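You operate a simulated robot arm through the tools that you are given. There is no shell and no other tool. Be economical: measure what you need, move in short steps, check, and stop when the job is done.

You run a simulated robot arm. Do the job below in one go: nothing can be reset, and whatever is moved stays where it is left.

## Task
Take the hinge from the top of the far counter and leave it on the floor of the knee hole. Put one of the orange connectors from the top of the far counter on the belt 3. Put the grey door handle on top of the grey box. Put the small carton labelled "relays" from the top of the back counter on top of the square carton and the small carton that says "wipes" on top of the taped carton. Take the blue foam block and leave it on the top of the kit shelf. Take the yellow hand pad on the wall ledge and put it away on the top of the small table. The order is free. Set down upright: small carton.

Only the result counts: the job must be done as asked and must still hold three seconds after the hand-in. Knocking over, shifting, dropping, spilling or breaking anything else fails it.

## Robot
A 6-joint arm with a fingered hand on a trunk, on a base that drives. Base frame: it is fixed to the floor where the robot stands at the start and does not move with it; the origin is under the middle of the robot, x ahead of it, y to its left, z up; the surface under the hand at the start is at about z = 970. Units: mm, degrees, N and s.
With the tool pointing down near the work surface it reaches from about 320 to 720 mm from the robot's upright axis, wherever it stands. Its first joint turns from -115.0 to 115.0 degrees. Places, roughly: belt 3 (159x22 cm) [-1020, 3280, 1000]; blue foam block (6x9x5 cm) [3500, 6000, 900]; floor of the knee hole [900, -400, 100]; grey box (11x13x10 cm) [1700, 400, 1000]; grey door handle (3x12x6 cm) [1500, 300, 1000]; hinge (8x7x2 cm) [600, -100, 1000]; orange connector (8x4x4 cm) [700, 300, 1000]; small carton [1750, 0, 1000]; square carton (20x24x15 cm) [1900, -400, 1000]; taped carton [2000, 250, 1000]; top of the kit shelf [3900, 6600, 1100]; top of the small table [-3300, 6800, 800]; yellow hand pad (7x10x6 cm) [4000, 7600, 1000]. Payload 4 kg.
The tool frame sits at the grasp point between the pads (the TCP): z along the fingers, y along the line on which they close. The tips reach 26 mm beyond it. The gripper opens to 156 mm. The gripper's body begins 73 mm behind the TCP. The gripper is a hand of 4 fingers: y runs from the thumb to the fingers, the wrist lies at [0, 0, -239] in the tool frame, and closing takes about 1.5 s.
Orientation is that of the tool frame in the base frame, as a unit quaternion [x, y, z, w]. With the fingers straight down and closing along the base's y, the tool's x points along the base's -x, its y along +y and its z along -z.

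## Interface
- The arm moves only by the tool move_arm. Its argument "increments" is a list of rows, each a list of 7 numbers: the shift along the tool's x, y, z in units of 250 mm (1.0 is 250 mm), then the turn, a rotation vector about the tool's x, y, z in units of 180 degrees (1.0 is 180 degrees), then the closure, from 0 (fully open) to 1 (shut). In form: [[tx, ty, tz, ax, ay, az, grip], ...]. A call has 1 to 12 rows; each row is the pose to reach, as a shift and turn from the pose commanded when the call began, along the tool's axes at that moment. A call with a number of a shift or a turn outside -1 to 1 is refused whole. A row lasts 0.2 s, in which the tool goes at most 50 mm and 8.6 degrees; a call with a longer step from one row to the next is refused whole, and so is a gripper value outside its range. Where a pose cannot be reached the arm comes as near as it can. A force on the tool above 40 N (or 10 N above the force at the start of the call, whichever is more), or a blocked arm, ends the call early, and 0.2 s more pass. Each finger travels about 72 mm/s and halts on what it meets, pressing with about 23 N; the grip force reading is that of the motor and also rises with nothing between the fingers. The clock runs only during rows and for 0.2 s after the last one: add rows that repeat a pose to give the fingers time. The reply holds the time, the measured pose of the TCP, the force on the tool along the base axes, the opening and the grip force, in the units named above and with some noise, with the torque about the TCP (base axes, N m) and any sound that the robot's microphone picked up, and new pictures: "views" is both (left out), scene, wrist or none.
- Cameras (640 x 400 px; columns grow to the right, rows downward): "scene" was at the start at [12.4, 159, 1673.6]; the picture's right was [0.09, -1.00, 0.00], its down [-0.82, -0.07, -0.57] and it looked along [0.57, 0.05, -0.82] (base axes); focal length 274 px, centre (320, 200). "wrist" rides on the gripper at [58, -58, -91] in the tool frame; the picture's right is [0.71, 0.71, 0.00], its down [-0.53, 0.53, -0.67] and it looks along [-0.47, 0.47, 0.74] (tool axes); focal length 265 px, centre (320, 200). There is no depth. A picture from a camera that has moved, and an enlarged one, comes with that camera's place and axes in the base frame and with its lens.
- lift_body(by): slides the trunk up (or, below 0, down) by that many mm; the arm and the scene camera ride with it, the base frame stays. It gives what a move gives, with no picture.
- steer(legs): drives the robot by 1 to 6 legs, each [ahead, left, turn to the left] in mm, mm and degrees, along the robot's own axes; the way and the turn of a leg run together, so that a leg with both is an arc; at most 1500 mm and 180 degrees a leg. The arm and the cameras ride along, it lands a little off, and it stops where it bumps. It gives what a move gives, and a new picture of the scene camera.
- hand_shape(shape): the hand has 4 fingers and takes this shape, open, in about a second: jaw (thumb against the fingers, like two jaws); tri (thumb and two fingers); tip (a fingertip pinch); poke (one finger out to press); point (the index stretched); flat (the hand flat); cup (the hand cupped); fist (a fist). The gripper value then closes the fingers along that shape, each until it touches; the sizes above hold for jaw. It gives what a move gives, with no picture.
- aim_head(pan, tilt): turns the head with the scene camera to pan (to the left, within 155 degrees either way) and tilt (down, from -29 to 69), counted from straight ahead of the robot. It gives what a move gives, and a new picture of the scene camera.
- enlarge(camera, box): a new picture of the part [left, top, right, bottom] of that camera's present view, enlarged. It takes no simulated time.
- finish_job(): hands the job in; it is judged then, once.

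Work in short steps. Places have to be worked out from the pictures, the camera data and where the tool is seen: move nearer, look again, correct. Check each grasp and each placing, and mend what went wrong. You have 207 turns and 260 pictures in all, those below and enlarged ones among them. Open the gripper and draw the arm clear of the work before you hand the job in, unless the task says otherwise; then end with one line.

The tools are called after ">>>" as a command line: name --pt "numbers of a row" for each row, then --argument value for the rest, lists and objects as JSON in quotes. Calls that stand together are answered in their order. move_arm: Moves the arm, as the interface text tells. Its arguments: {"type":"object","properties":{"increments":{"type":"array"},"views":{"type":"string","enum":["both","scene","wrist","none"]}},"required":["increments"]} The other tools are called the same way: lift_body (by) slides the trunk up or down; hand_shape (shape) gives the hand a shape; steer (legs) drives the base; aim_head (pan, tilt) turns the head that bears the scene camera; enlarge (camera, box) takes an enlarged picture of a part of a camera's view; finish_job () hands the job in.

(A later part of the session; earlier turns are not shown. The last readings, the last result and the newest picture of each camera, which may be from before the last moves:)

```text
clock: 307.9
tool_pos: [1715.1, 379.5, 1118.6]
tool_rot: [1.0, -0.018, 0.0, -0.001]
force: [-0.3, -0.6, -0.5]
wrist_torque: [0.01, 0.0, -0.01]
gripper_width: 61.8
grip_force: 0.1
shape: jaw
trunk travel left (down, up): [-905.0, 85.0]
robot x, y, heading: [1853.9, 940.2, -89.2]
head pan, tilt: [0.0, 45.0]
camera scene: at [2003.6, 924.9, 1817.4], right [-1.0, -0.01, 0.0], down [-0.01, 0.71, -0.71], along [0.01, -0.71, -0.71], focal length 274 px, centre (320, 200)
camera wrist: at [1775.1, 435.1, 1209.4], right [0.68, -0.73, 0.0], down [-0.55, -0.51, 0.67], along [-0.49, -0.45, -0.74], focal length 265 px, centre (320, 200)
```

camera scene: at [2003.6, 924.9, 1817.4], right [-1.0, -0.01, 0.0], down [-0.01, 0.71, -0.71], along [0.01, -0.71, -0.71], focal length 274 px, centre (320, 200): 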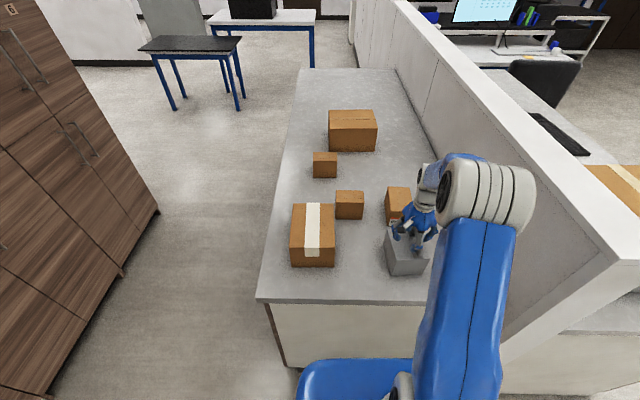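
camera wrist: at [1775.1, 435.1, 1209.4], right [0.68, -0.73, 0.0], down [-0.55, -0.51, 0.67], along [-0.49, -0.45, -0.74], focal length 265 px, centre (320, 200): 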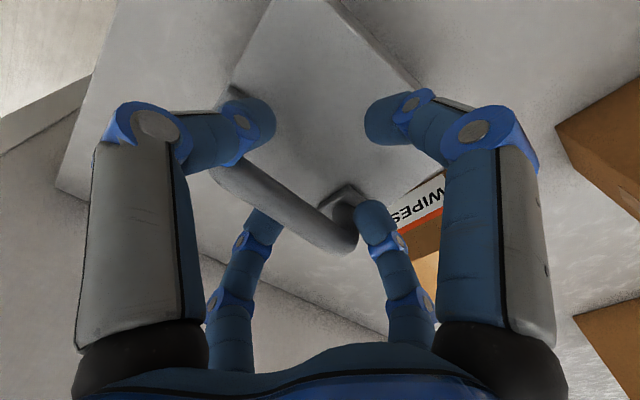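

The handle stands free on the box. Now lift straight up out of it.

>>> move_arm --pt "0.008 0 0 0 0 0 0.6" --pt "0.008 0 -0.05 0 0 0 0.6" --pt "0.008 0 -0.12 0 0 0 0.6" --pt "0.008 0 -0.25 0 0 0 0.6" --pt "0.008 0 -0.4 0 0 0 0.5" --views "both"

>>> enlarge --camera "scene" --box '[280, 150, 480, 310]'

```text
clock: 309.1
tool_pos: [1713.8, 378.4, 1218.7]
tool_rot: [1.0, -0.018, 0.0, -0.001]
force: [0.0, 0.2, -0.4]
wrist_torque: [-0.02, -0.02, 0.0]
gripper_width: 77.6
grip_force: 0.1
shape: jaw
trunk travel left (down, up): [-905.0, 85.0]
robot x, y, heading: [1848.1, 942.6, -89.1]
head pan, tilt: [0.0, 45.0]
camera scene: at [2003.8, 925.4, 1817.3], right [-1.0, -0.01, 0.0], down [-0.01, 0.71, -0.71], along [0.01, -0.71, -0.71], focal length 274 px, centre (320, 200)
camera wrist: at [1775.9, 434.3, 1310.6], right [0.68, -0.73, 0.0], down [-0.55, -0.51, 0.67], along [-0.49, -0.45, -0.74], focal length 265 px, centre (320, 200)
```

scene: 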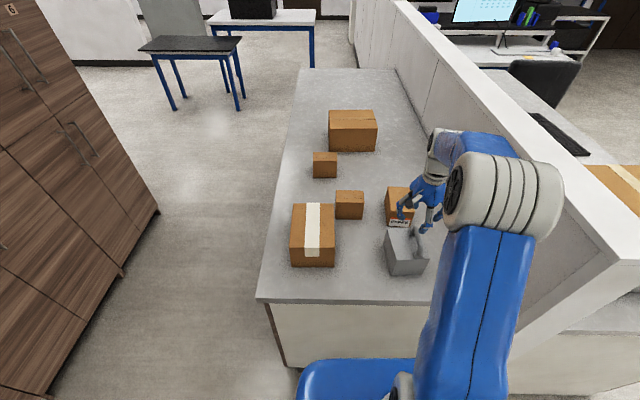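
wrist: 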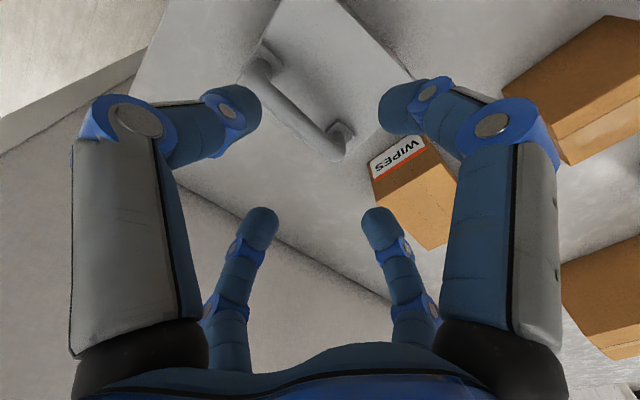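

```text
2.50 times, centred on (380, 230) of scene
camera zoom: at [2003.8, 925.4, 1817.3], right [-1.0, -0.01, 0.0], down [-0.01, 0.71, -0.71], along [0.01, -0.71, -0.71], focal length 684 px, centre (170, 125)
```

zoom: 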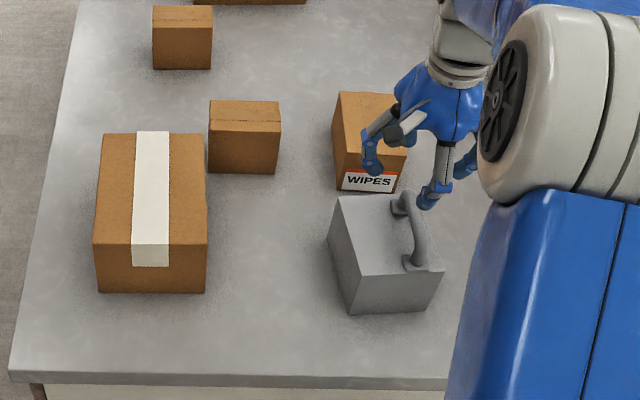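

The handle stands on the grey box. Next: the wipes carton (≈ x 1640–1740, y 92–228). I'll shift the robot a little closer for reach.

>>> steer --legs '[[35, -90, -0.7]]'

>>> move_arm --pt "0.08 0.15 0 0 0 0 0" --pt "0.16 0.3 0 0 0 0 0" --pt "0.24 0.45 0 0 0 0 0" --views "wrist"

```text
clock: 310.9
tool_pos: [1620.9, 344.4, 1218.6]
tool_rot: [1.0, -0.024, 0.0, -0.001]
force: [1.0, -0.9, 0.3]
wrist_torque: [0.06, 0.02, 0.01]
gripper_width: 77.7
grip_force: 0.1
shape: jaw
trunk travel left (down, up): [-905.0, 85.0]
robot x, y, heading: [1758.6, 905.4, -89.7]
head pan, tilt: [0.0, 45.0]
camera scene: at [1910.8, 886.1, 1817.4], right [-1.0, 0.0, 0.0], down [0.0, 0.71, -0.71], along [0.0, -0.71, -0.71], focal length 274 px, centre (320, 200)
```

scene: 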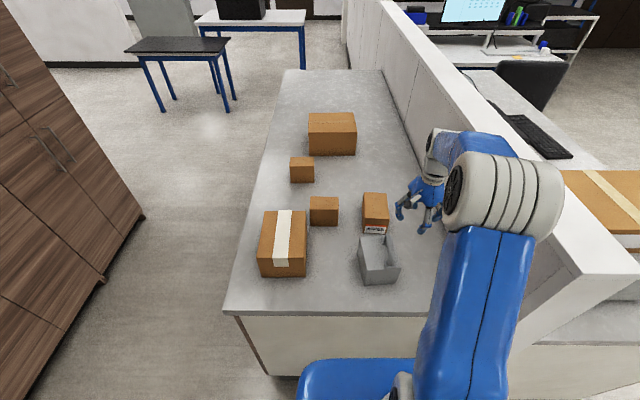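

```text
clock: 311.7
tool_pos: [1676.4, 227.9, 1217.5]
tool_rot: [1.0, -0.024, 0.0, -0.002]
force: [-0.1, 0.8, -0.8]
wrist_torque: [0.04, 0.03, 0.01]
gripper_width: 156.3
grip_force: 0.1
shape: jaw
trunk travel left (down, up): [-905.0, 85.0]
robot x, y, heading: [1756.9, 904.6, -89.9]
head pan, tilt: [0.0, 45.0]
camera wrist: at [1738.0, 282.7, 1308.7], right [0.67, -0.74, 0.0], down [-0.55, -0.5, 0.67], along [-0.5, -0.45, -0.74], focal length 265 px, centre (320, 200)
```

wrist: 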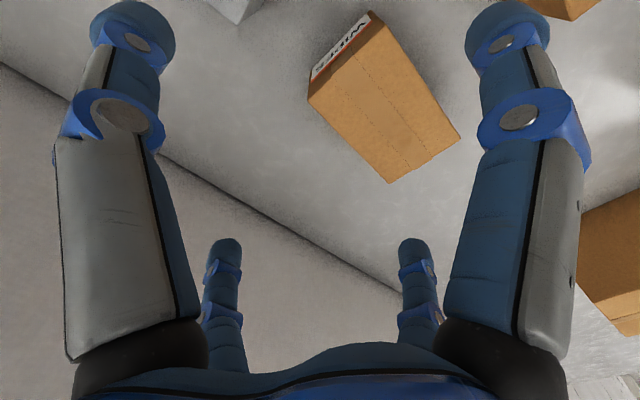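

Wipes carton: centre ≈(1694,150), ~90×142, long axis at ~84.5°. I'll use the hand turned 45° so all four fingers press on the two long sides. Move above it.

>>> move_arm --pt "0.017 0.062 0 0 0 -0.047 0" --pt "0.035 0.123 0 0 0 -0.094 0" --pt "0.052 0.185 0 0 0 -0.141 0" --pt "0.07 0.246 0 0 0 -0.188 0" --pt "0.087 0.308 0 0 0 -0.2345 0" --pt "0.087 0.308 0 0 0 -0.2345 0" --views "both"

```text
clock: 313.1
tool_pos: [1697.4, 197.7, 1216.0]
tool_rot: [0.941, 0.338, -0.001, 0.001]
force: [-0.8, -0.7, 1.3]
wrist_torque: [-0.05, -0.01, 0.02]
gripper_width: 155.9
grip_force: 0.1
shape: jaw
out of reach, approached as far as the arm can: row 3, 4, 5, 6
trunk travel left (down, up): [-905.0, 85.0]
robot x, y, heading: [1761.7, 908.7, -89.8]
head pan, tilt: [0.0, 45.0]
camera scene: at [1912.0, 893.4, 1817.5], right [-1.0, 0.0, 0.0], down [0.0, 0.7, -0.71], along [0.0, -0.71, -0.7], focal length 274 px, centre (320, 200)
camera wrist: at [1705.9, 279.7, 1307.0], right [1.0, -0.09, 0.0], down [-0.07, -0.74, 0.67], along [-0.06, -0.67, -0.74], focal length 265 px, centre (320, 200)
```

scene: 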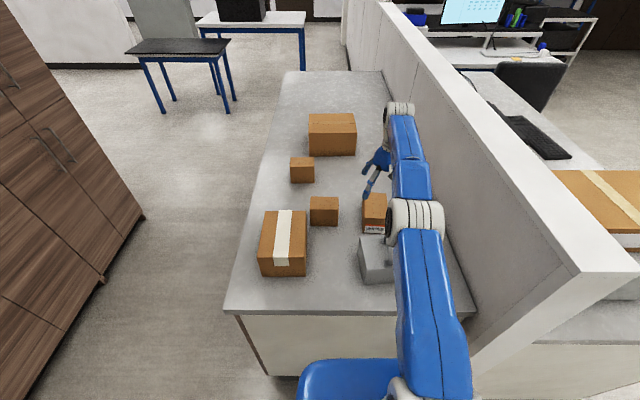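
wrist: 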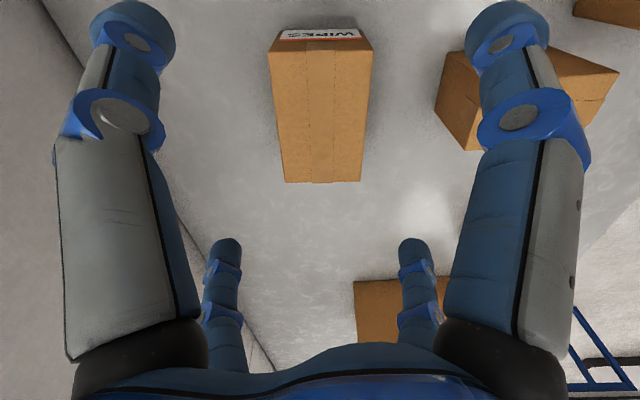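

The vertical reach ends at ~711 mm, so I'll tilt the hand 20° away from the robot (in the plane of the carton's long axis). First tilt only, and check the pose.

>>> move_arm --pt "0 0 0 -0.0286 -0.0236 0 0" --pt "0 0 0 -0.0571 -0.0471 0 0" --pt "0 0 0 -0.0857 -0.0707 0 0" --pt "0 0 0 -0.0857 -0.0707 0 0" --views "none"

```text
clock: 314.1
tool_pos: [1696.8, 194.2, 1212.9]
tool_rot: [0.927, 0.331, -0.059, 0.164]
force: [-0.2, 0.8, -0.3]
wrist_torque: [-0.01, 0.0, -0.02]
gripper_width: 155.8
grip_force: 0.2
shape: jaw
trunk travel left (down, up): [-905.0, 85.0]
robot x, y, heading: [1759.4, 909.1, -90.0]
head pan, tilt: [0.0, 45.0]
```

Tilt is right. Move down to z≈1115 above the carton and refine the alignment with the wrist camera.

>>> move_arm --pt "0.006 -0.007 0.136 0 0 -0.005 0" --pt "0.011 -0.013 0.272 0 0 -0.01 0" --pt "0.017 -0.02 0.408 0 0 -0.014 0" --pt "0.017 -0.02 0.408 0 0 -0.014 0" --views "wrist"

```text
clock: 315.1
tool_pos: [1698.4, 165.8, 1113.7]
tool_rot: [0.919, 0.353, -0.062, 0.162]
force: [0.4, 0.2, 0.2]
wrist_torque: [0.01, -0.05, -0.01]
gripper_width: 156.2
grip_force: 0.1
shape: jaw
trunk travel left (down, up): [-905.0, 85.0]
robot x, y, heading: [1760.4, 906.3, -89.8]
head pan, tilt: [0.0, 45.0]
camera wrist: at [1702.9, 275.0, 1172.0], right [1.0, -0.05, 0.02], down [-0.04, -0.47, 0.88], along [-0.04, -0.88, -0.47], focal length 265 px, centre (320, 200)
```

wrist: 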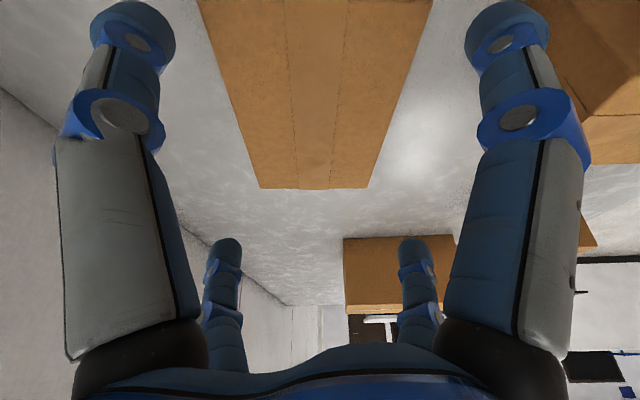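

Carton width ≈92, centre ≈(1696,151), top z≈1055. The diagonal grip is balanced; descend slowly around it.

>>> move_arm --pt "0.01 -0.015 0.09 0 0 0 0" --pt "0.016 -0.024 0.143 0 0 0 0" --pt "0.024 -0.035 0.215 0 0 0 0" --pt "0.032 -0.047 0.286 0 0 0 0" --pt "0.04 -0.059 0.358 0 0 0 0" --pt "0.04 -0.059 0.358 0 0 0 0" --views "both"

```text
clock: 316.3
tool_pos: [1694.3, 143.4, 1043.4]
tool_rot: [0.917, 0.352, -0.069, 0.175]
force: [0.8, 14.1, 33.2]
wrist_torque: [1.88, -0.33, 0.02]
gripper_width: 155.6
grip_force: 0.1
shape: jaw
trunk travel left (down, up): [-905.0, 85.0]
robot x, y, heading: [1759.5, 903.4, -89.8]
head pan, tilt: [0.0, 45.0]
stopped in row 6: the force on the tool passed its limit at 46 N (the readings are from after the stop); the commanded pose is now the measured one
camera scene: at [1912.2, 888.5, 1817.7], right [-1.0, 0.0, 0.0], down [0.0, 0.71, -0.71], along [0.0, -0.71, -0.71], focal length 274 px, centre (320, 200)
camera wrist: at [1698.8, 253.2, 1098.1], right [1.0, -0.05, 0.02], down [-0.04, -0.45, 0.89], along [-0.04, -0.89, -0.45], focal length 265 px, centre (320, 200)
```

scene: 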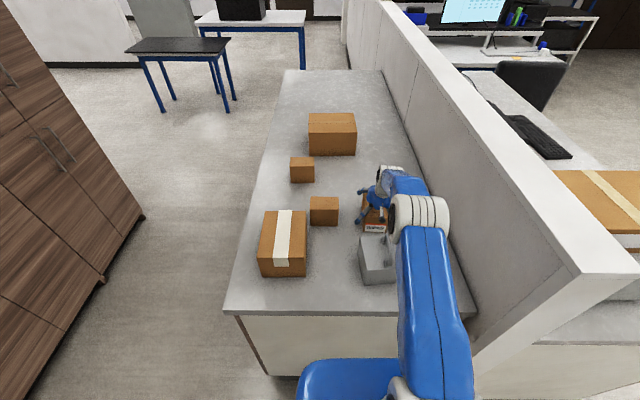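
wrist: 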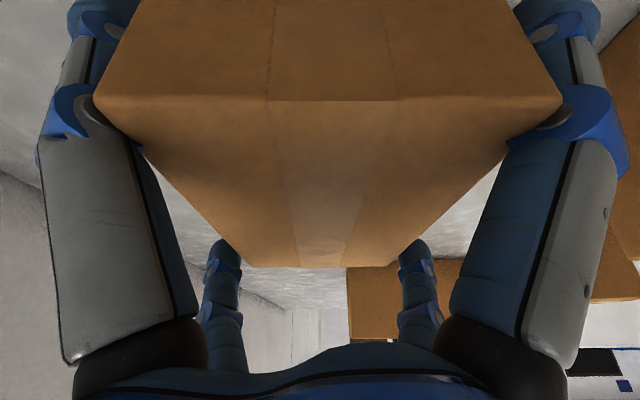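

The palm's near edge touched the carton's top edge; the tips already reach ~35 mm below its top, which is enough. Back off 4 mm and close.

>>> move_arm --pt "0 0 -0.016 0 0 0 0" --pt "0 0 -0.016 0 0 0 0.3" --pt "0 0 -0.016 0 0 0 0.6" --pt "0 0 -0.016 0 0 0 0.95" --pt "0 0 -0.016 0 0 0 0.98" --pt "0 0 -0.016 0 0 0 0.98" --pt "0 0 -0.016 0 0 0 0.98" --views "wrist"

```text
clock: 317.9
tool_pos: [1693.2, 145.5, 1043.6]
tool_rot: [0.917, 0.352, -0.069, 0.173]
force: [0.1, -5.6, 25.0]
wrist_torque: [0.91, 0.02, 0.39]
gripper_width: 121.8
grip_force: 22.5
shape: jaw
trunk travel left (down, up): [-905.0, 85.0]
robot x, y, heading: [1761.6, 902.7, -89.9]
head pan, tilt: [0.0, 45.0]
camera wrist: at [1698.8, 255.5, 1098.8], right [1.0, -0.05, 0.02], down [-0.04, -0.45, 0.89], along [-0.04, -0.89, -0.45], focal length 265 px, centre (320, 200)
```

wrist: 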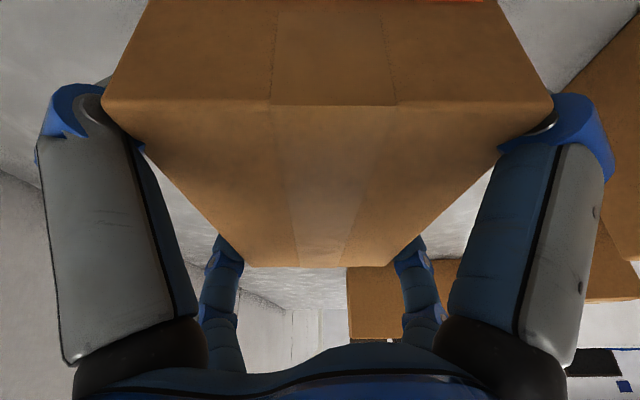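

Gripped at 122 mm. Lift gently and check.

>>> move_arm --pt "-0.01 0.01 -0.04 0 0 0 1.0" --pt "-0.018 0.02 -0.08 0 0 0 1.0" --pt "-0.037 0.041 -0.15 0 0 0 1.0" --pt "-0.037 0.041 -0.15 0 0 0 1.0" --views "both"

>>> enlarge --camera "scene" --box '[230, 110, 470, 300]'

```text
clock: 318.9
tool_pos: [1694.3, 146.4, 1078.6]
tool_rot: [0.918, 0.352, -0.066, 0.168]
force: [0.1, 0.3, -3.4]
wrist_torque: [0.0, -0.01, 0.01]
gripper_width: 121.4
grip_force: 22.5
shape: jaw
trunk travel left (down, up): [-905.0, 85.0]
robot x, y, heading: [1760.1, 906.4, -89.8]
head pan, tilt: [0.0, 45.0]
camera scene: at [1911.8, 884.6, 1817.3], right [-1.0, 0.0, 0.0], down [0.0, 0.71, -0.71], along [0.0, -0.71, -0.71], focal length 274 px, centre (320, 200)
camera wrist: at [1699.0, 256.1, 1134.3], right [1.0, -0.05, 0.02], down [-0.04, -0.46, 0.89], along [-0.04, -0.89, -0.46], focal length 265 px, centre (320, 200)
```

scene: 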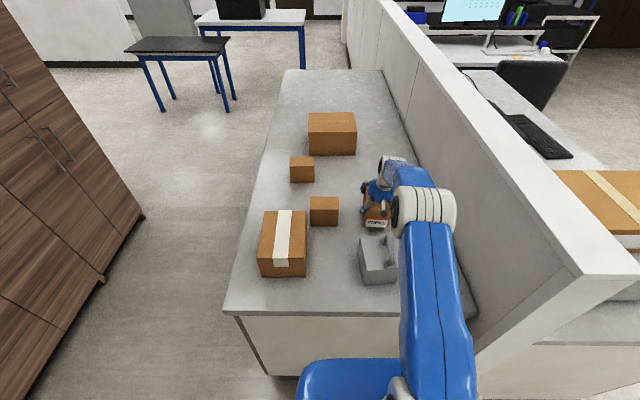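
wrist: 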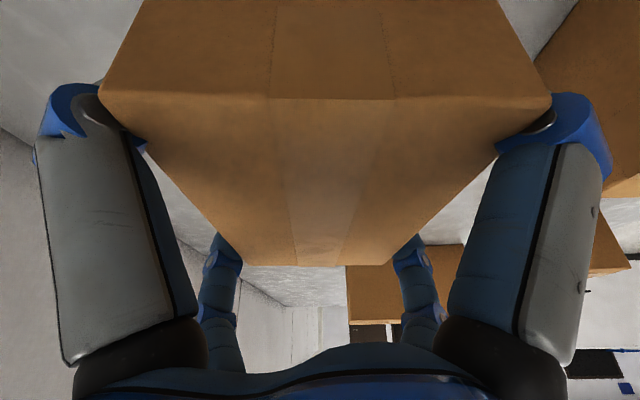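

```text
2.11 times, centred on (350, 205) of scene
camera zoom: at [1911.8, 884.6, 1817.3], right [-1.0, 0.0, 0.0], down [0.0, 0.71, -0.71], along [0.0, -0.71, -0.71], focal length 576 px, centre (257, 190)
```

zoom: 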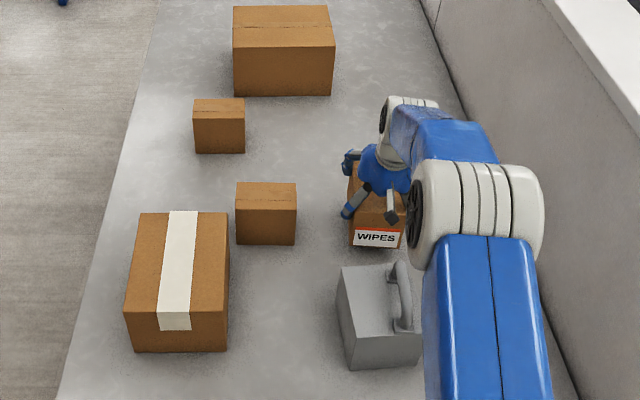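

The carton hangs level in the grip. Taped carton top: centre ≈(2035,304), z≈1077. Raise and start moving across.

>>> move_arm --pt "-0.037 0.041 -0.145 0 0 0 1.0" --pt "-0.074 0.081 -0.289 0 0 0 1.0" --pt "-0.111 0.122 -0.434 0 0 0 1.0" --pt "0.044 0.174 -0.459 0 0 0 1.0" --pt "0.199 0.225 -0.484 0 0 0 1.0" --pt "0.354 0.277 -0.509 0 0 0 1.0" --pt "0.509 0.328 -0.534 0 0 0 1.0" --views "none"

```text
clock: 320.5
tool_pos: [1843.4, 218.9, 1196.2]
tool_rot: [0.918, 0.352, -0.068, 0.17]
force: [0.4, -0.5, -3.8]
wrist_torque: [-0.01, 0.06, 0.0]
gripper_width: 121.7
grip_force: 23.0
shape: jaw
trunk travel left (down, up): [-905.0, 85.0]
robot x, y, heading: [1758.7, 906.3, -90.0]
head pan, tilt: [0.0, 45.0]
```

>>> move_arm --pt "0.153 0.057 -0.023 0 0 0 1.0" --pt "0.305 0.114 -0.046 0 0 0 1.0" --pt "0.458 0.171 -0.07 0 0 0 1.0" --pt "0.61 0.228 -0.093 0 0 0 1.0" --pt "0.763 0.285 -0.116 0 0 0 1.0" --pt "0.763 0.285 -0.116 0 0 0 1.0" --views "both"

>>> enlarge --camera "scene" --box '[230, 150, 430, 300]'

```text
clock: 321.9
tool_pos: [2034.1, 298.1, 1193.4]
tool_rot: [0.918, 0.353, -0.067, 0.17]
force: [0.4, 1.0, -3.4]
wrist_torque: [-0.01, -0.01, 0.03]
gripper_width: 121.4
grip_force: 22.7
shape: jaw
trunk travel left (down, up): [-905.0, 85.0]
robot x, y, heading: [1757.4, 906.1, -90.1]
head pan, tilt: [0.0, 45.0]
camera scene: at [1911.6, 885.3, 1817.4], right [-1.0, 0.0, 0.0], down [0.0, 0.71, -0.71], along [0.0, -0.71, -0.71], focal length 274 px, centre (320, 200)
camera wrist: at [2039.1, 407.3, 1249.2], right [1.0, -0.05, 0.02], down [-0.04, -0.45, 0.89], along [-0.04, -0.89, -0.45], focal length 265 px, centre (320, 200)
```

scene: 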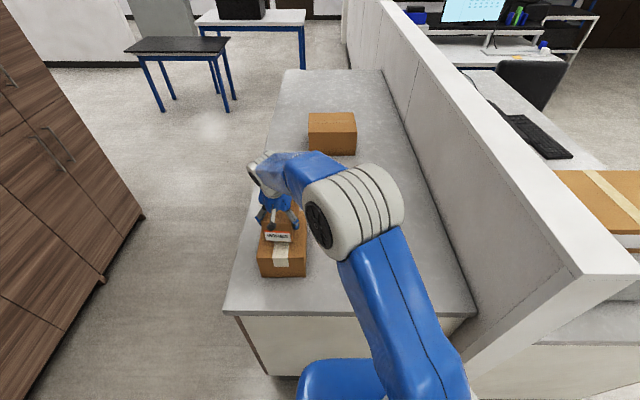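
wrist: 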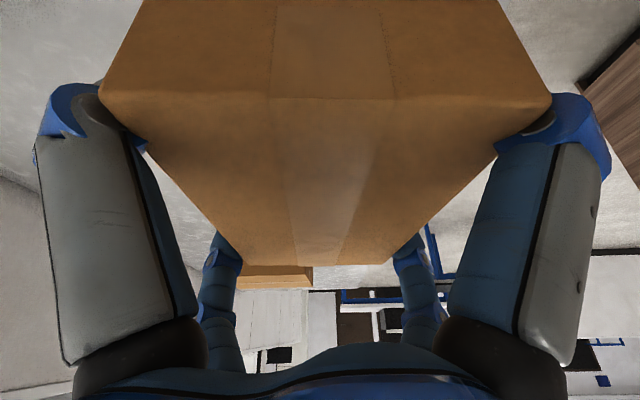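

```text
2.67 times, centred on (330, 225) of scene
camera zoom: at [1911.6, 885.3, 1817.4], right [-1.0, 0.0, 0.0], down [0.0, 0.71, -0.71], along [0.0, -0.71, -0.71], focal length 730 px, centre (293, 133)
```

zoom: 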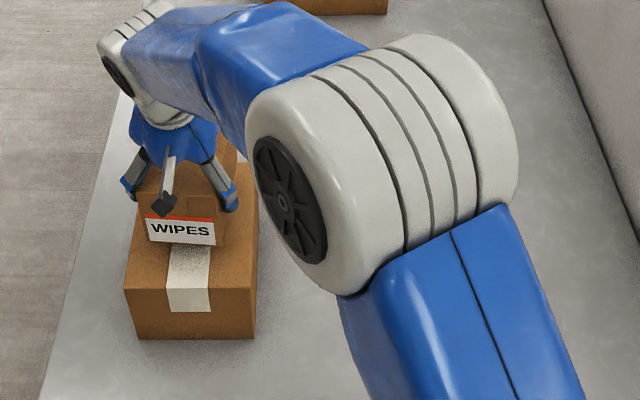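

Well placed above. Descend vertically until contact.

>>> move_arm --pt "0.0239 -0.0262 0.0935 0 0 0 1.0" --pt "0.0315 -0.0346 0.1234 0 0 0 1.0" --pt "0.0363 -0.0398 0.142 0 0 0 1.0" --pt "0.0392 -0.043 0.153 0 0 0 1.0" --pt "0.042 -0.046 0.1645 0 0 0 1.0" --pt "0.045 -0.0493 0.176 0 0 0 1.0" --pt "0.0478 -0.0524 0.187 0 0 0 1.0" --pt "0.0507 -0.0555 0.198 0 0 0 1.0" --pt "0.0535 -0.0587 0.2094 0 0 0 1.0" --views "none"

```text
clock: 322.9
tool_pos: [2033.6, 293.7, 1165.1]
tool_rot: [0.917, 0.351, -0.066, 0.18]
force: [-5.2, 7.3, 20.8]
wrist_torque: [0.98, 0.44, 0.05]
gripper_width: 120.5
grip_force: 22.9
shape: jaw
trunk travel left (down, up): [-905.0, 85.0]
robot x, y, heading: [1759.2, 906.1, -89.9]
head pan, tilt: [0.0, 45.0]
stopped in row 5: the force on the tool passed its limit at 43 N (the readings are from after the stop); the commanded pose is now the measured one
```

Contact at z≈1165. Take a look before releasing.

>>> enlarge --camera "scene" --box '[230, 170, 350, 290]'

```text
3.33 times, centred on (290, 230) of scene
camera zoom: at [1910.7, 889.6, 1817.5], right [-1.0, 0.0, 0.0], down [0.0, 0.71, -0.71], along [0.0, -0.71, -0.71], focal length 913 px, centre (420, 100)
```

zoom: 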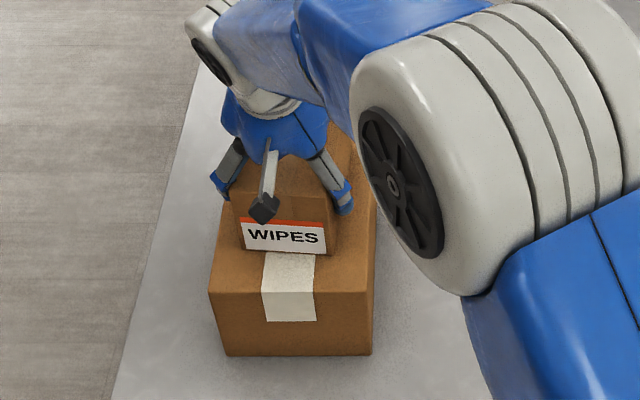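

It is seated on the taped carton. Open and withdraw along the hand's axis.

>>> move_arm --pt "0 0 0 0 0 0 0.8" --pt "0 0 0 0 0 0 0.4" --pt "0 0 0 0 0 0 0.0" --pt "0 0 0 0 0 0 0.0" --pt "0 0 0 0 0 0 0.0" --pt "0 0 -0.06 0 0 0 0" --pt "0 0 -0.15 0 0 0 0" --pt "0 0 -0.3 0 0 0 0" --pt "0 0 -0.48 0 0 0 0" --views "both"

>>> enlarge --camera "scene" --box '[230, 170, 350, 290]'

```text
clock: 324.9
tool_pos: [2033.6, 340.2, 1272.1]
tool_rot: [0.917, 0.352, -0.066, 0.178]
force: [-0.5, 1.0, 0.2]
wrist_torque: [-0.04, 0.0, -0.01]
gripper_width: 155.7
grip_force: 0.0
shape: jaw
trunk travel left (down, up): [-905.0, 85.0]
robot x, y, heading: [1760.5, 905.7, -89.8]
head pan, tilt: [0.0, 45.0]
camera scene: at [1911.1, 889.8, 1817.4], right [-1.0, 0.0, 0.0], down [0.0, 0.71, -0.71], along [0.0, -0.71, -0.71], focal length 274 px, centre (320, 200)
camera wrist: at [2038.5, 450.5, 1327.2], right [1.0, -0.05, 0.02], down [-0.04, -0.44, 0.9], along [-0.03, -0.9, -0.44], focal length 265 px, centre (320, 200)
```

scene: 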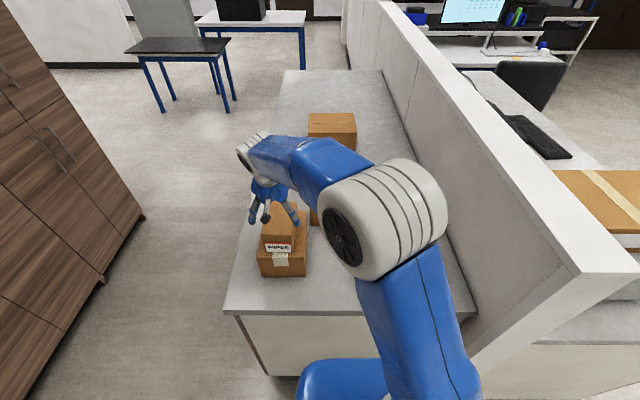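
wrist: 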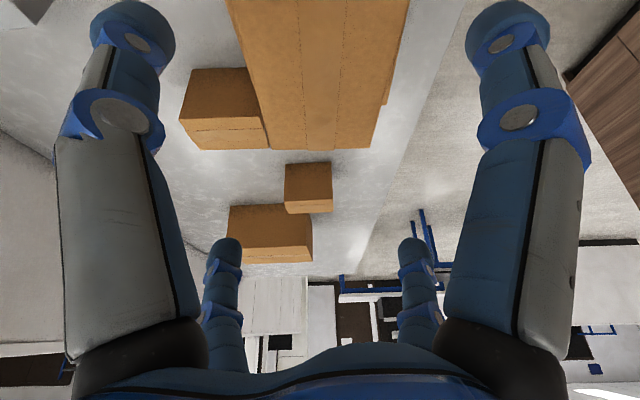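

```text
3.33 times, centred on (290, 230) of scene
camera zoom: at [1911.1, 889.8, 1817.4], right [-1.0, 0.0, 0.0], down [0.0, 0.71, -0.71], along [0.0, -0.71, -0.71], focal length 913 px, centre (420, 100)
```

zoom: 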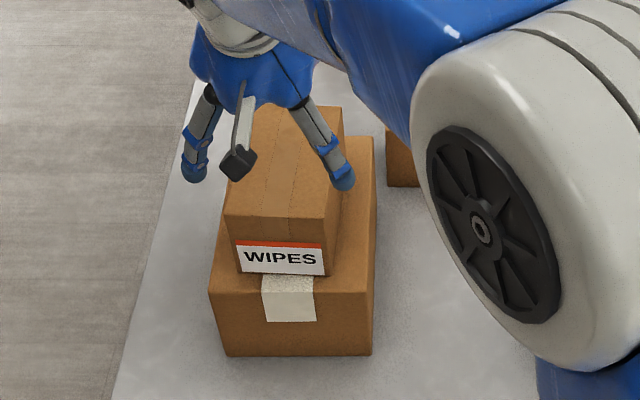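

Wipes is neatly on the taped carton. I'll straighten the hand, pull in, then drive around to the front of the counter for the relays carton.

>>> move_arm --pt "0.05 -0.06 -0.1 0.028 0.025 0 0.1" --pt "0.1 -0.12 -0.2 0.056 0.05 0 0.1" --pt "0.15 -0.18 -0.3 0.0846 0.0761 0 0.1" --pt "0.2 -0.24 -0.36 0.0846 0.0761 0 0.1" --views "none"

>>> steer --legs '[[-300, 0, 0], [0, 1150, 0], [0, 0, -90]]'

>>> aim_head --pan 40 --tilt 35

```text
clock: 325.9
tool_pos: [2030.1, 447.8, 1328.3]
tool_rot: [0.933, 0.358, -0.002, 0.013]
force: [-0.5, 0.7, -0.2]
wrist_torque: [-0.06, -0.03, 0.0]
gripper_width: 140.3
grip_force: 0.0
shape: jaw
trunk travel left (down, up): [-905.0, 85.0]
robot x, y, heading: [1754.7, 907.8, -89.7]
head pan, tilt: [0.0, 45.0]
```

```text
clock: 355.0
tool_pos: [2480.0, 940.6, 1326.0]
tool_rot: [0.923, -0.385, -0.011, 0.006]
force: [-0.5, -0.5, 0.1]
wrist_torque: [-0.01, -0.02, -0.02]
gripper_width: 140.6
grip_force: 0.2
shape: jaw
trunk travel left (down, up): [-905.0, 85.0]
robot x, y, heading: [2926.2, 1234.8, -177.2]
head pan, tilt: [0.0, 45.0]
camera scene: at [2915.2, 1082.6, 1817.3], right [-0.05, 1.0, 0.0], down [0.71, 0.03, -0.71], along [-0.71, -0.03, -0.71], focal length 274 px, centre (320, 200)
```

scene: 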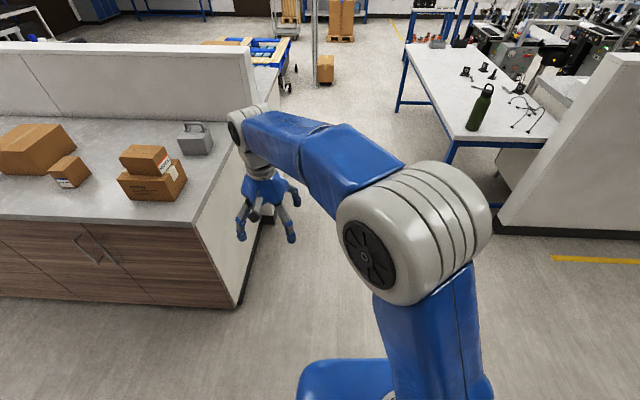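

```text
clock: 356.1
tool_pos: [2481.0, 940.4, 1325.7]
tool_rot: [0.923, -0.386, -0.011, 0.007]
force: [0.1, 0.0, 0.3]
wrist_torque: [-0.01, -0.01, -0.01]
gripper_width: 140.8
grip_force: 0.2
shape: jaw
trunk travel left (down, up): [-905.0, 85.0]
robot x, y, heading: [2931.9, 1234.8, -177.6]
head pan, tilt: [40.0, 35.0]
camera scene: at [2931.7, 1027.0, 1832.1], right [-0.68, 0.73, 0.0], down [0.42, 0.39, -0.82], along [-0.6, -0.56, -0.57], focal length 274 px, centre (320, 200)
```

scene: 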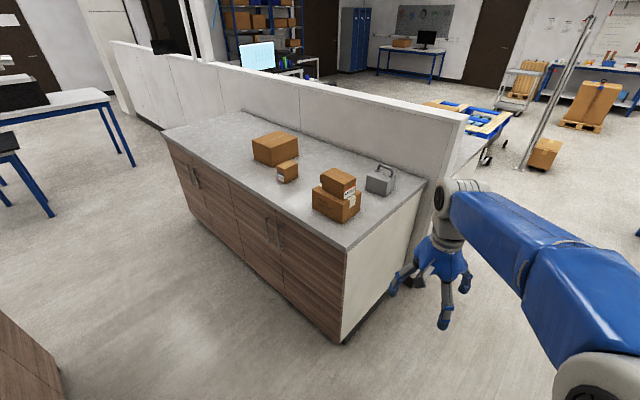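

Drive along the front of the counter to y≈50 and look at the labels.

>>> steer --legs '[[0, 0, -2.5], [0, 1180, 0]]'

>>> aim_head --pan 0 --tilt 35

>>> enlarge --camera "scene" --box '[160, 80, 400, 250]'

```text
clock: 371.8
tool_pos: [2483.3, -219.6, 1327.1]
tool_rot: [0.916, -0.4, -0.011, 0.007]
force: [0.0, -0.5, 0.3]
wrist_torque: [-0.01, 0.01, -0.02]
gripper_width: 140.8
grip_force: 0.0
shape: jaw
trunk travel left (down, up): [-905.0, 85.0]
robot x, y, heading: [2939.3, 60.0, -179.1]
head pan, tilt: [40.0, 35.0]
camera scene: at [2936.5, -149.6, 1832.1], right [-0.65, 0.76, 0.0], down [0.43, 0.38, -0.82], along [-0.62, -0.54, -0.57], focal length 274 px, centre (320, 200)
```

scene: 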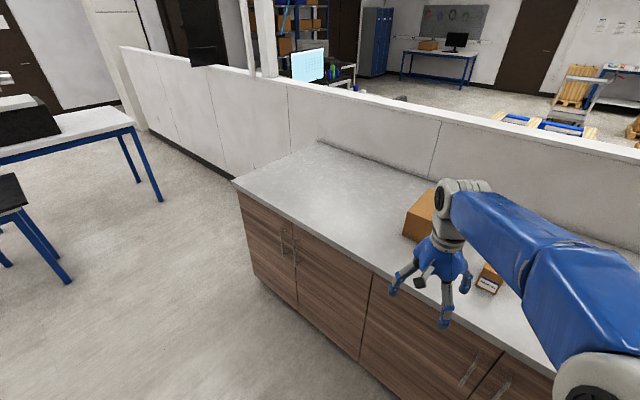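

```text
clock: 372.9
tool_pos: [2483.3, -221.4, 1328.0]
tool_rot: [0.916, -0.4, -0.011, 0.007]
force: [0.2, -0.1, -0.2]
wrist_torque: [0.0, -0.02, -0.04]
gripper_width: 140.6
grip_force: 0.1
shape: jaw
trunk travel left (down, up): [-905.0, 85.0]
robot x, y, heading: [2938.6, 55.2, -179.2]
head pan, tilt: [0.0, 35.0]
camera scene: at [2915.1, -93.0, 1832.2], right [-0.02, 1.0, 0.0], down [0.57, 0.01, -0.82], along [-0.82, -0.01, -0.57], focal length 274 px, centre (320, 200)
```

scene: 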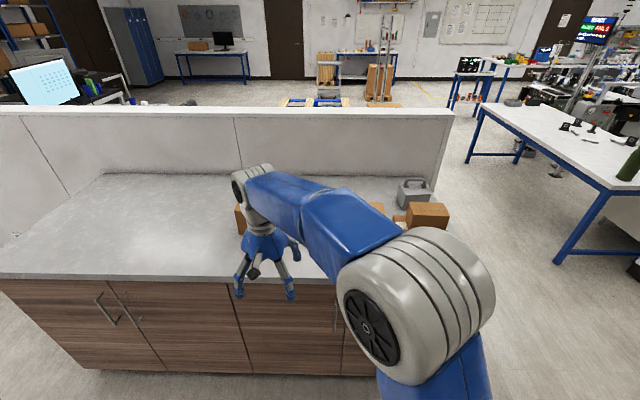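

```text
2.35 times, centred on (280, 165) of scene
camera zoom: at [2915.1, -93.0, 1832.2], right [-0.02, 1.0, 0.0], down [0.57, 0.01, -0.82], along [-0.82, -0.01, -0.57], focal length 644 px, centre (414, 282)
```

zoom: 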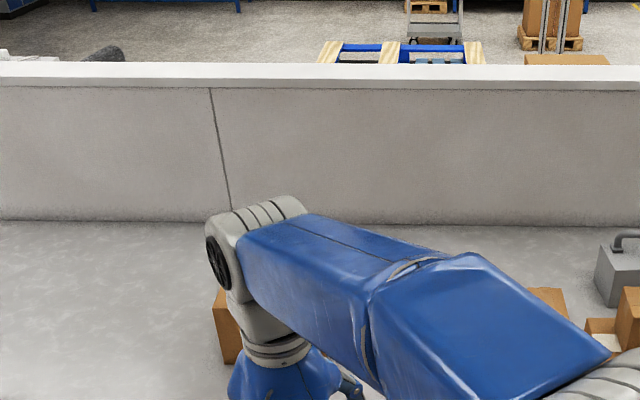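

The arm hides the cartons; swing it to the right side and align the hand (α≈0).

>>> move_arm --pt "-0.138 -0.128 0 0 0 -0.037 0.0" --pt "-0.276 -0.256 0 0 0 -0.074 0.0" --pt "-0.414 -0.384 0 0 0 -0.111 0.0" --pt "-0.553 -0.511 0 0 0 -0.149 0.0" --pt "-0.691 -0.639 0 0 0 -0.186 0.0" --pt "-0.829 -0.767 0 0 0 -0.223 0.0" --pt "-0.967 -0.895 0 0 0 -0.26 0.0" --views "scene"

>>> enlarge --camera "scene" --box '[200, 140, 480, 280]'

```text
clock: 374.5
tool_pos: [2480.1, 112.0, 1324.2]
tool_rot: [1.0, -0.003, -0.012, 0.003]
force: [0.1, 0.1, 0.1]
wrist_torque: [-0.05, 0.0, 0.01]
gripper_width: 155.5
grip_force: 0.0
shape: jaw
trunk travel left (down, up): [-905.0, 85.0]
robot x, y, heading: [2940.8, 55.7, -179.0]
head pan, tilt: [0.0, 35.0]
camera scene: at [2915.6, -90.8, 1832.4], right [-0.01, 1.0, 0.0], down [0.57, 0.01, -0.82], along [-0.82, -0.01, -0.57], focal length 274 px, centre (320, 200)
```

scene: 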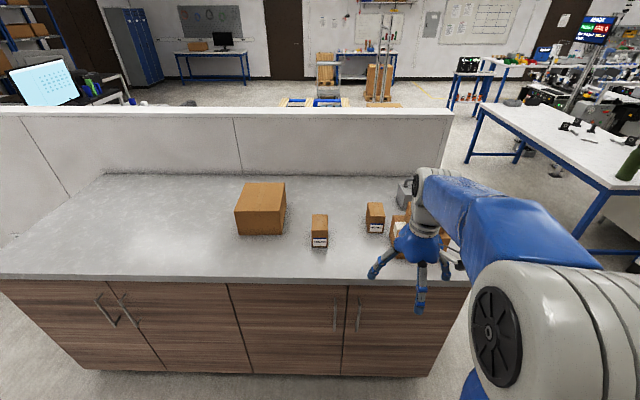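

```text
2.29 times, centred on (340, 210) of scene
camera zoom: at [2915.6, -90.8, 1832.4], right [-0.01, 1.0, 0.0], down [0.57, 0.01, -0.82], along [-0.82, -0.01, -0.57], focal length 626 px, centre (274, 177)
```

zoom: 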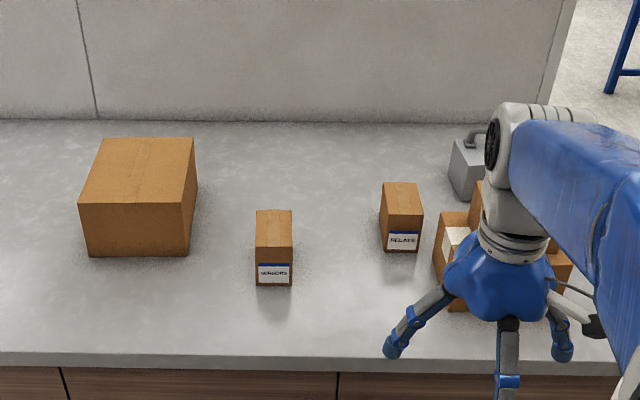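

B reads "RELAYS" (A is "SENSORS"). Drive forward ~355 mm so it comes into reach.

>>> steer --legs '[[355, 0, -0.5]]'

>>> move_arm --pt "-0.18 0 0 0 0 0 0" --pt "-0.36 0 0.0 0 0 0 0" --pt "-0.54 0 0.1 0 0 0 0" --pt "-0.72 0 0.2 0 0 0 0" --views "both"

```text
clock: 379.5
tool_pos: [2128.9, 111.4, 1323.1]
tool_rot: [1.0, -0.009, -0.012, 0.003]
force: [-0.3, 0.7, -0.2]
wrist_torque: [0.01, -0.03, 0.01]
gripper_width: 155.7
grip_force: 0.0
shape: jaw
trunk travel left (down, up): [-905.0, 85.0]
robot x, y, heading: [2590.0, 57.9, -179.6]
head pan, tilt: [0.0, 35.0]
camera scene: at [2559.8, -95.4, 1832.1], right [0.0, 1.0, 0.0], down [0.58, 0.0, -0.82], along [-0.82, 0.0, -0.58], focal length 274 px, centre (320, 200)
```

scene: 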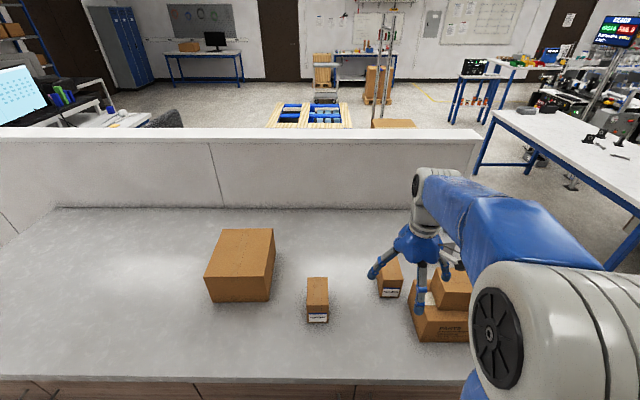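

```text
refused: row 3 steps farther than a row can; nothing moved
```

Square carton top: ≈ x 1750–1972, y −480..−275, z≈1120. Now move over the relays carton.

>>> move_arm --pt "-0.16 -0.026 0.08 0 0.0013 0 0" --pt "-0.32 -0.052 0.16 0 0.0026 0 0" --pt "-0.48 -0.078 0.24 0 0.004 0 0" --pt "-0.64 -0.104 0.32 0 0.005 0 0" --pt "-0.8 -0.13 0.4 0 0.0065 0 0" --pt "-0.96 -0.156 0.48 0 0.0078 0 0" --views "wrist"

```text
clock: 380.9
tool_pos: [1883.4, 154.8, 1204.5]
tool_rot: [1.0, -0.008, 0.003, 0.003]
force: [-1.0, 0.6, 0.2]
wrist_torque: [-0.02, -0.06, 0.03]
gripper_width: 155.9
grip_force: 0.2
shape: jaw
trunk travel left (down, up): [-905.0, 85.0]
robot x, y, heading: [2588.8, 51.6, -179.4]
head pan, tilt: [0.0, 35.0]
camera wrist: at [1942.5, 213.0, 1296.4], right [0.69, -0.72, 0.01], down [-0.54, -0.51, 0.67], along [-0.48, -0.47, -0.74], focal length 265 px, centre (320, 200)
```

wrist: 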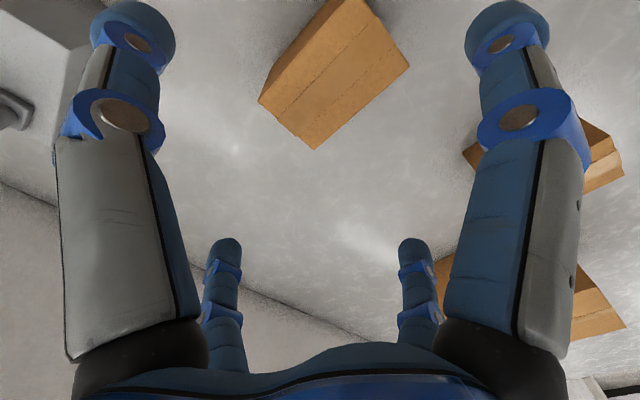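

Carton top ≈ x 1836–1949, y 111–187, centre (1892,149). Descend around it.

>>> move_arm --pt "0.036 0.024 0.12 0 0 0 0" --pt "0.036 0.024 0.3 0 0 0 0" --pt "0.036 0.024 0.48 0 0 0 0" --pt "0.036 0.024 0.6 0 0 0 0" --pt "0.036 0.024 0.7 0 0 0 0" --pt "0.036 0.024 0.75 0 0 0 0" --pt "0.036 0.024 0.75 0 0 0 0" --views "wrist"

```text
clock: 382.5
tool_pos: [1898.7, 147.8, 1022.3]
tool_rot: [1.0, -0.008, -0.001, 0.002]
force: [0.5, 0.2, 10.9]
wrist_torque: [-0.03, -0.09, -0.01]
gripper_width: 155.8
grip_force: 0.1
shape: jaw
trunk travel left (down, up): [-905.0, 85.0]
robot x, y, heading: [2586.9, 50.0, -179.8]
head pan, tilt: [0.0, 35.0]
camera wrist: at [1957.2, 205.1, 1114.5], right [0.7, -0.72, 0.0], down [-0.53, -0.51, 0.67], along [-0.48, -0.47, -0.74], focal length 265 px, centre (320, 200)
```

wrist: 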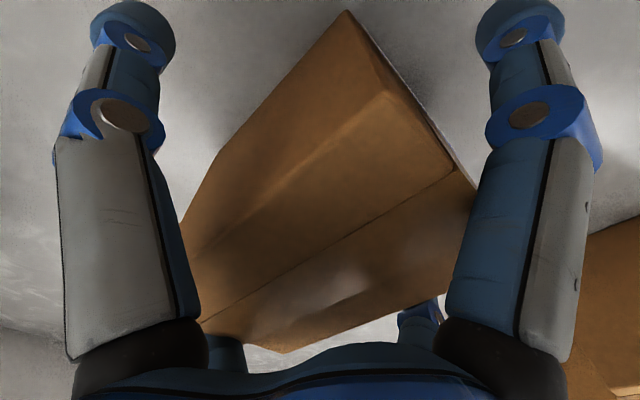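

Palm is lightly touching the top. Raise 4 mm and close.

>>> move_arm --pt "-0.01 0 -0.02 0 0 0 0" --pt "-0.01 0 -0.02 0 0 0 0.3" --pt "-0.01 0 -0.02 0 0 0 0.6" --pt "-0.01 0 -0.02 0 0 0 0.9" --pt "-0.01 0 -0.02 0 0 0 1.0" --pt "-0.01 0 -0.02 0 0 0 1.0" --pt "-0.01 0 -0.02 0 0 0 1.0" --views "wrist"

```text
clock: 384.1
tool_pos: [1894.9, 146.8, 1026.1]
tool_rot: [1.0, -0.008, 0.0, 0.001]
force: [0.6, -0.5, -0.2]
wrist_torque: [0.04, 0.03, 0.01]
gripper_width: 79.8
grip_force: 22.4
shape: jaw
trunk travel left (down, up): [-905.0, 85.0]
robot x, y, heading: [2592.6, 53.1, -179.7]
head pan, tilt: [0.0, 35.0]
camera wrist: at [1954.4, 204.8, 1117.6], right [0.7, -0.72, 0.0], down [-0.54, -0.51, 0.67], along [-0.48, -0.47, -0.74], focal length 265 px, centre (320, 200)
```

wrist: 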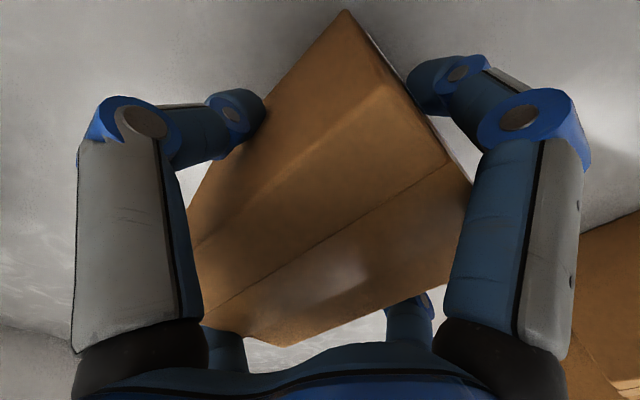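

Good grip. Lift 205 mm then slide the robot left ~520 mm toward the square carton.

>>> move_arm --pt "0 0 -0.1 0 0 0 1.0" --pt "0 0 -0.28 0 0 0 1.0" --pt "0 0 -0.46 0 0 0 1.0" --pt "0 0 -0.64 0 0 0 1.0" --pt "0 0 -0.82 0 0 0 1.0" --views "wrist"

>>> steer --legs '[[0, 520, 0]]'

```text
clock: 385.3
tool_pos: [1894.2, 147.1, 1233.6]
tool_rot: [1.0, -0.009, 0.001, 0.001]
force: [0.0, 0.4, -2.0]
wrist_torque: [-0.03, 0.01, -0.01]
gripper_width: 80.0
grip_force: 22.5
shape: jaw
trunk travel left (down, up): [-905.0, 85.0]
robot x, y, heading: [2591.7, 55.0, -179.7]
head pan, tilt: [0.0, 35.0]
camera wrist: at [1953.9, 205.6, 1325.2], right [0.69, -0.72, 0.0], down [-0.54, -0.51, 0.67], along [-0.48, -0.47, -0.74], focal length 265 px, centre (320, 200)
```

wrist: 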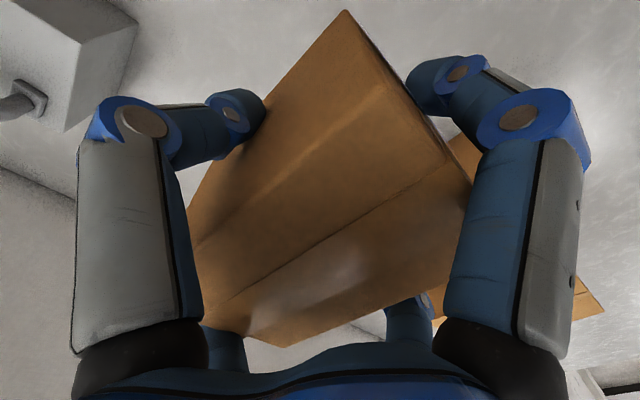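

```text
clock: 392.4
tool_pos: [1896.6, -377.5, 1232.5]
tool_rot: [1.0, -0.005, 0.0, 0.002]
force: [-0.3, -0.5, -2.4]
wrist_torque: [0.01, -0.02, 0.0]
gripper_width: 79.9
grip_force: 23.1
shape: jaw
trunk travel left (down, up): [-905.0, 85.0]
robot x, y, heading: [2591.2, -470.2, -179.2]
head pan, tilt: [0.0, 35.0]
camera scene: at [2568.7, -618.0, 1832.2], right [-0.01, 1.0, 0.0], down [0.57, 0.01, -0.82], along [-0.82, -0.01, -0.57], focal length 274 px, centre (320, 200)
```

scene: 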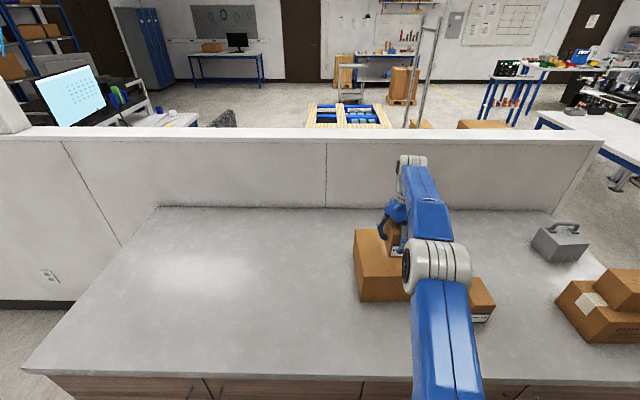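

Tool is right above the square carton (centre y≈−376). Descend slowly to contact.

>>> move_arm --pt "0 0 0.1 0 0 0 1.0" --pt "0 0 0.16 0 0 0 1.0" --pt "0 0 0.19 0 0 0 1.0" --pt "0 0 0.205 0 0 0 1.0" --pt "0 0 0.22 0 0 0 1.0" --pt "0 0 0.235 0 0 0 1.0" --pt "0 0 0.25 0 0 0 1.0" --pt "0 0 0.265 0 0 0 1.0" --pt "0 0 0.28 0 0 0 1.0" --pt "0 0 0.295 0 0 0 1.0" --views "both"

```text
clock: 394.6
tool_pos: [1897.7, -377.6, 1164.5]
tool_rot: [1.0, -0.003, -0.006, 0.001]
force: [-2.5, 0.5, 24.4]
wrist_torque: [0.12, -0.58, 0.03]
gripper_width: 80.0
grip_force: 22.9
shape: jaw
trunk travel left (down, up): [-905.0, 85.0]
robot x, y, heading: [2592.9, -469.0, -179.3]
head pan, tilt: [0.0, 35.0]
camera scene: at [2572.3, -618.3, 1832.7], right [-0.01, 1.0, 0.0], down [0.57, 0.01, -0.82], along [-0.82, -0.01, -0.57], focal length 274 px, centre (320, 200)
camera wrist: at [1958.8, -319.9, 1256.1], right [0.7, -0.71, -0.01], down [-0.52, -0.52, 0.67], along [-0.48, -0.47, -0.74], focal length 265 px, centre (320, 200)
```

scene: 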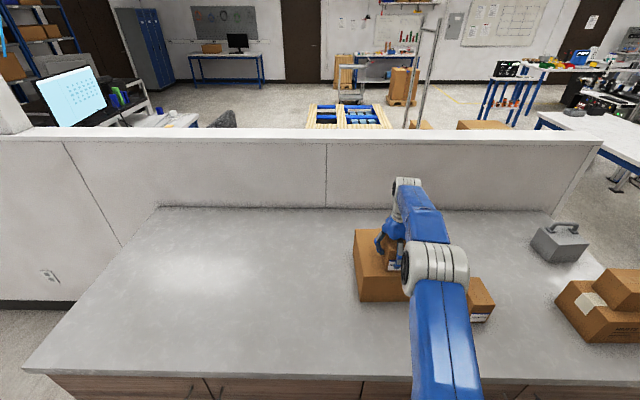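
wrist: 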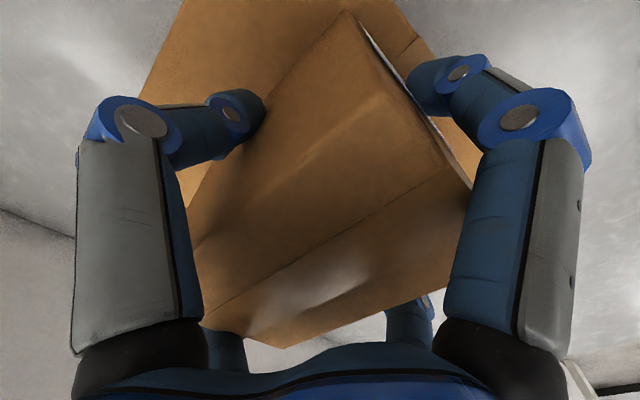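

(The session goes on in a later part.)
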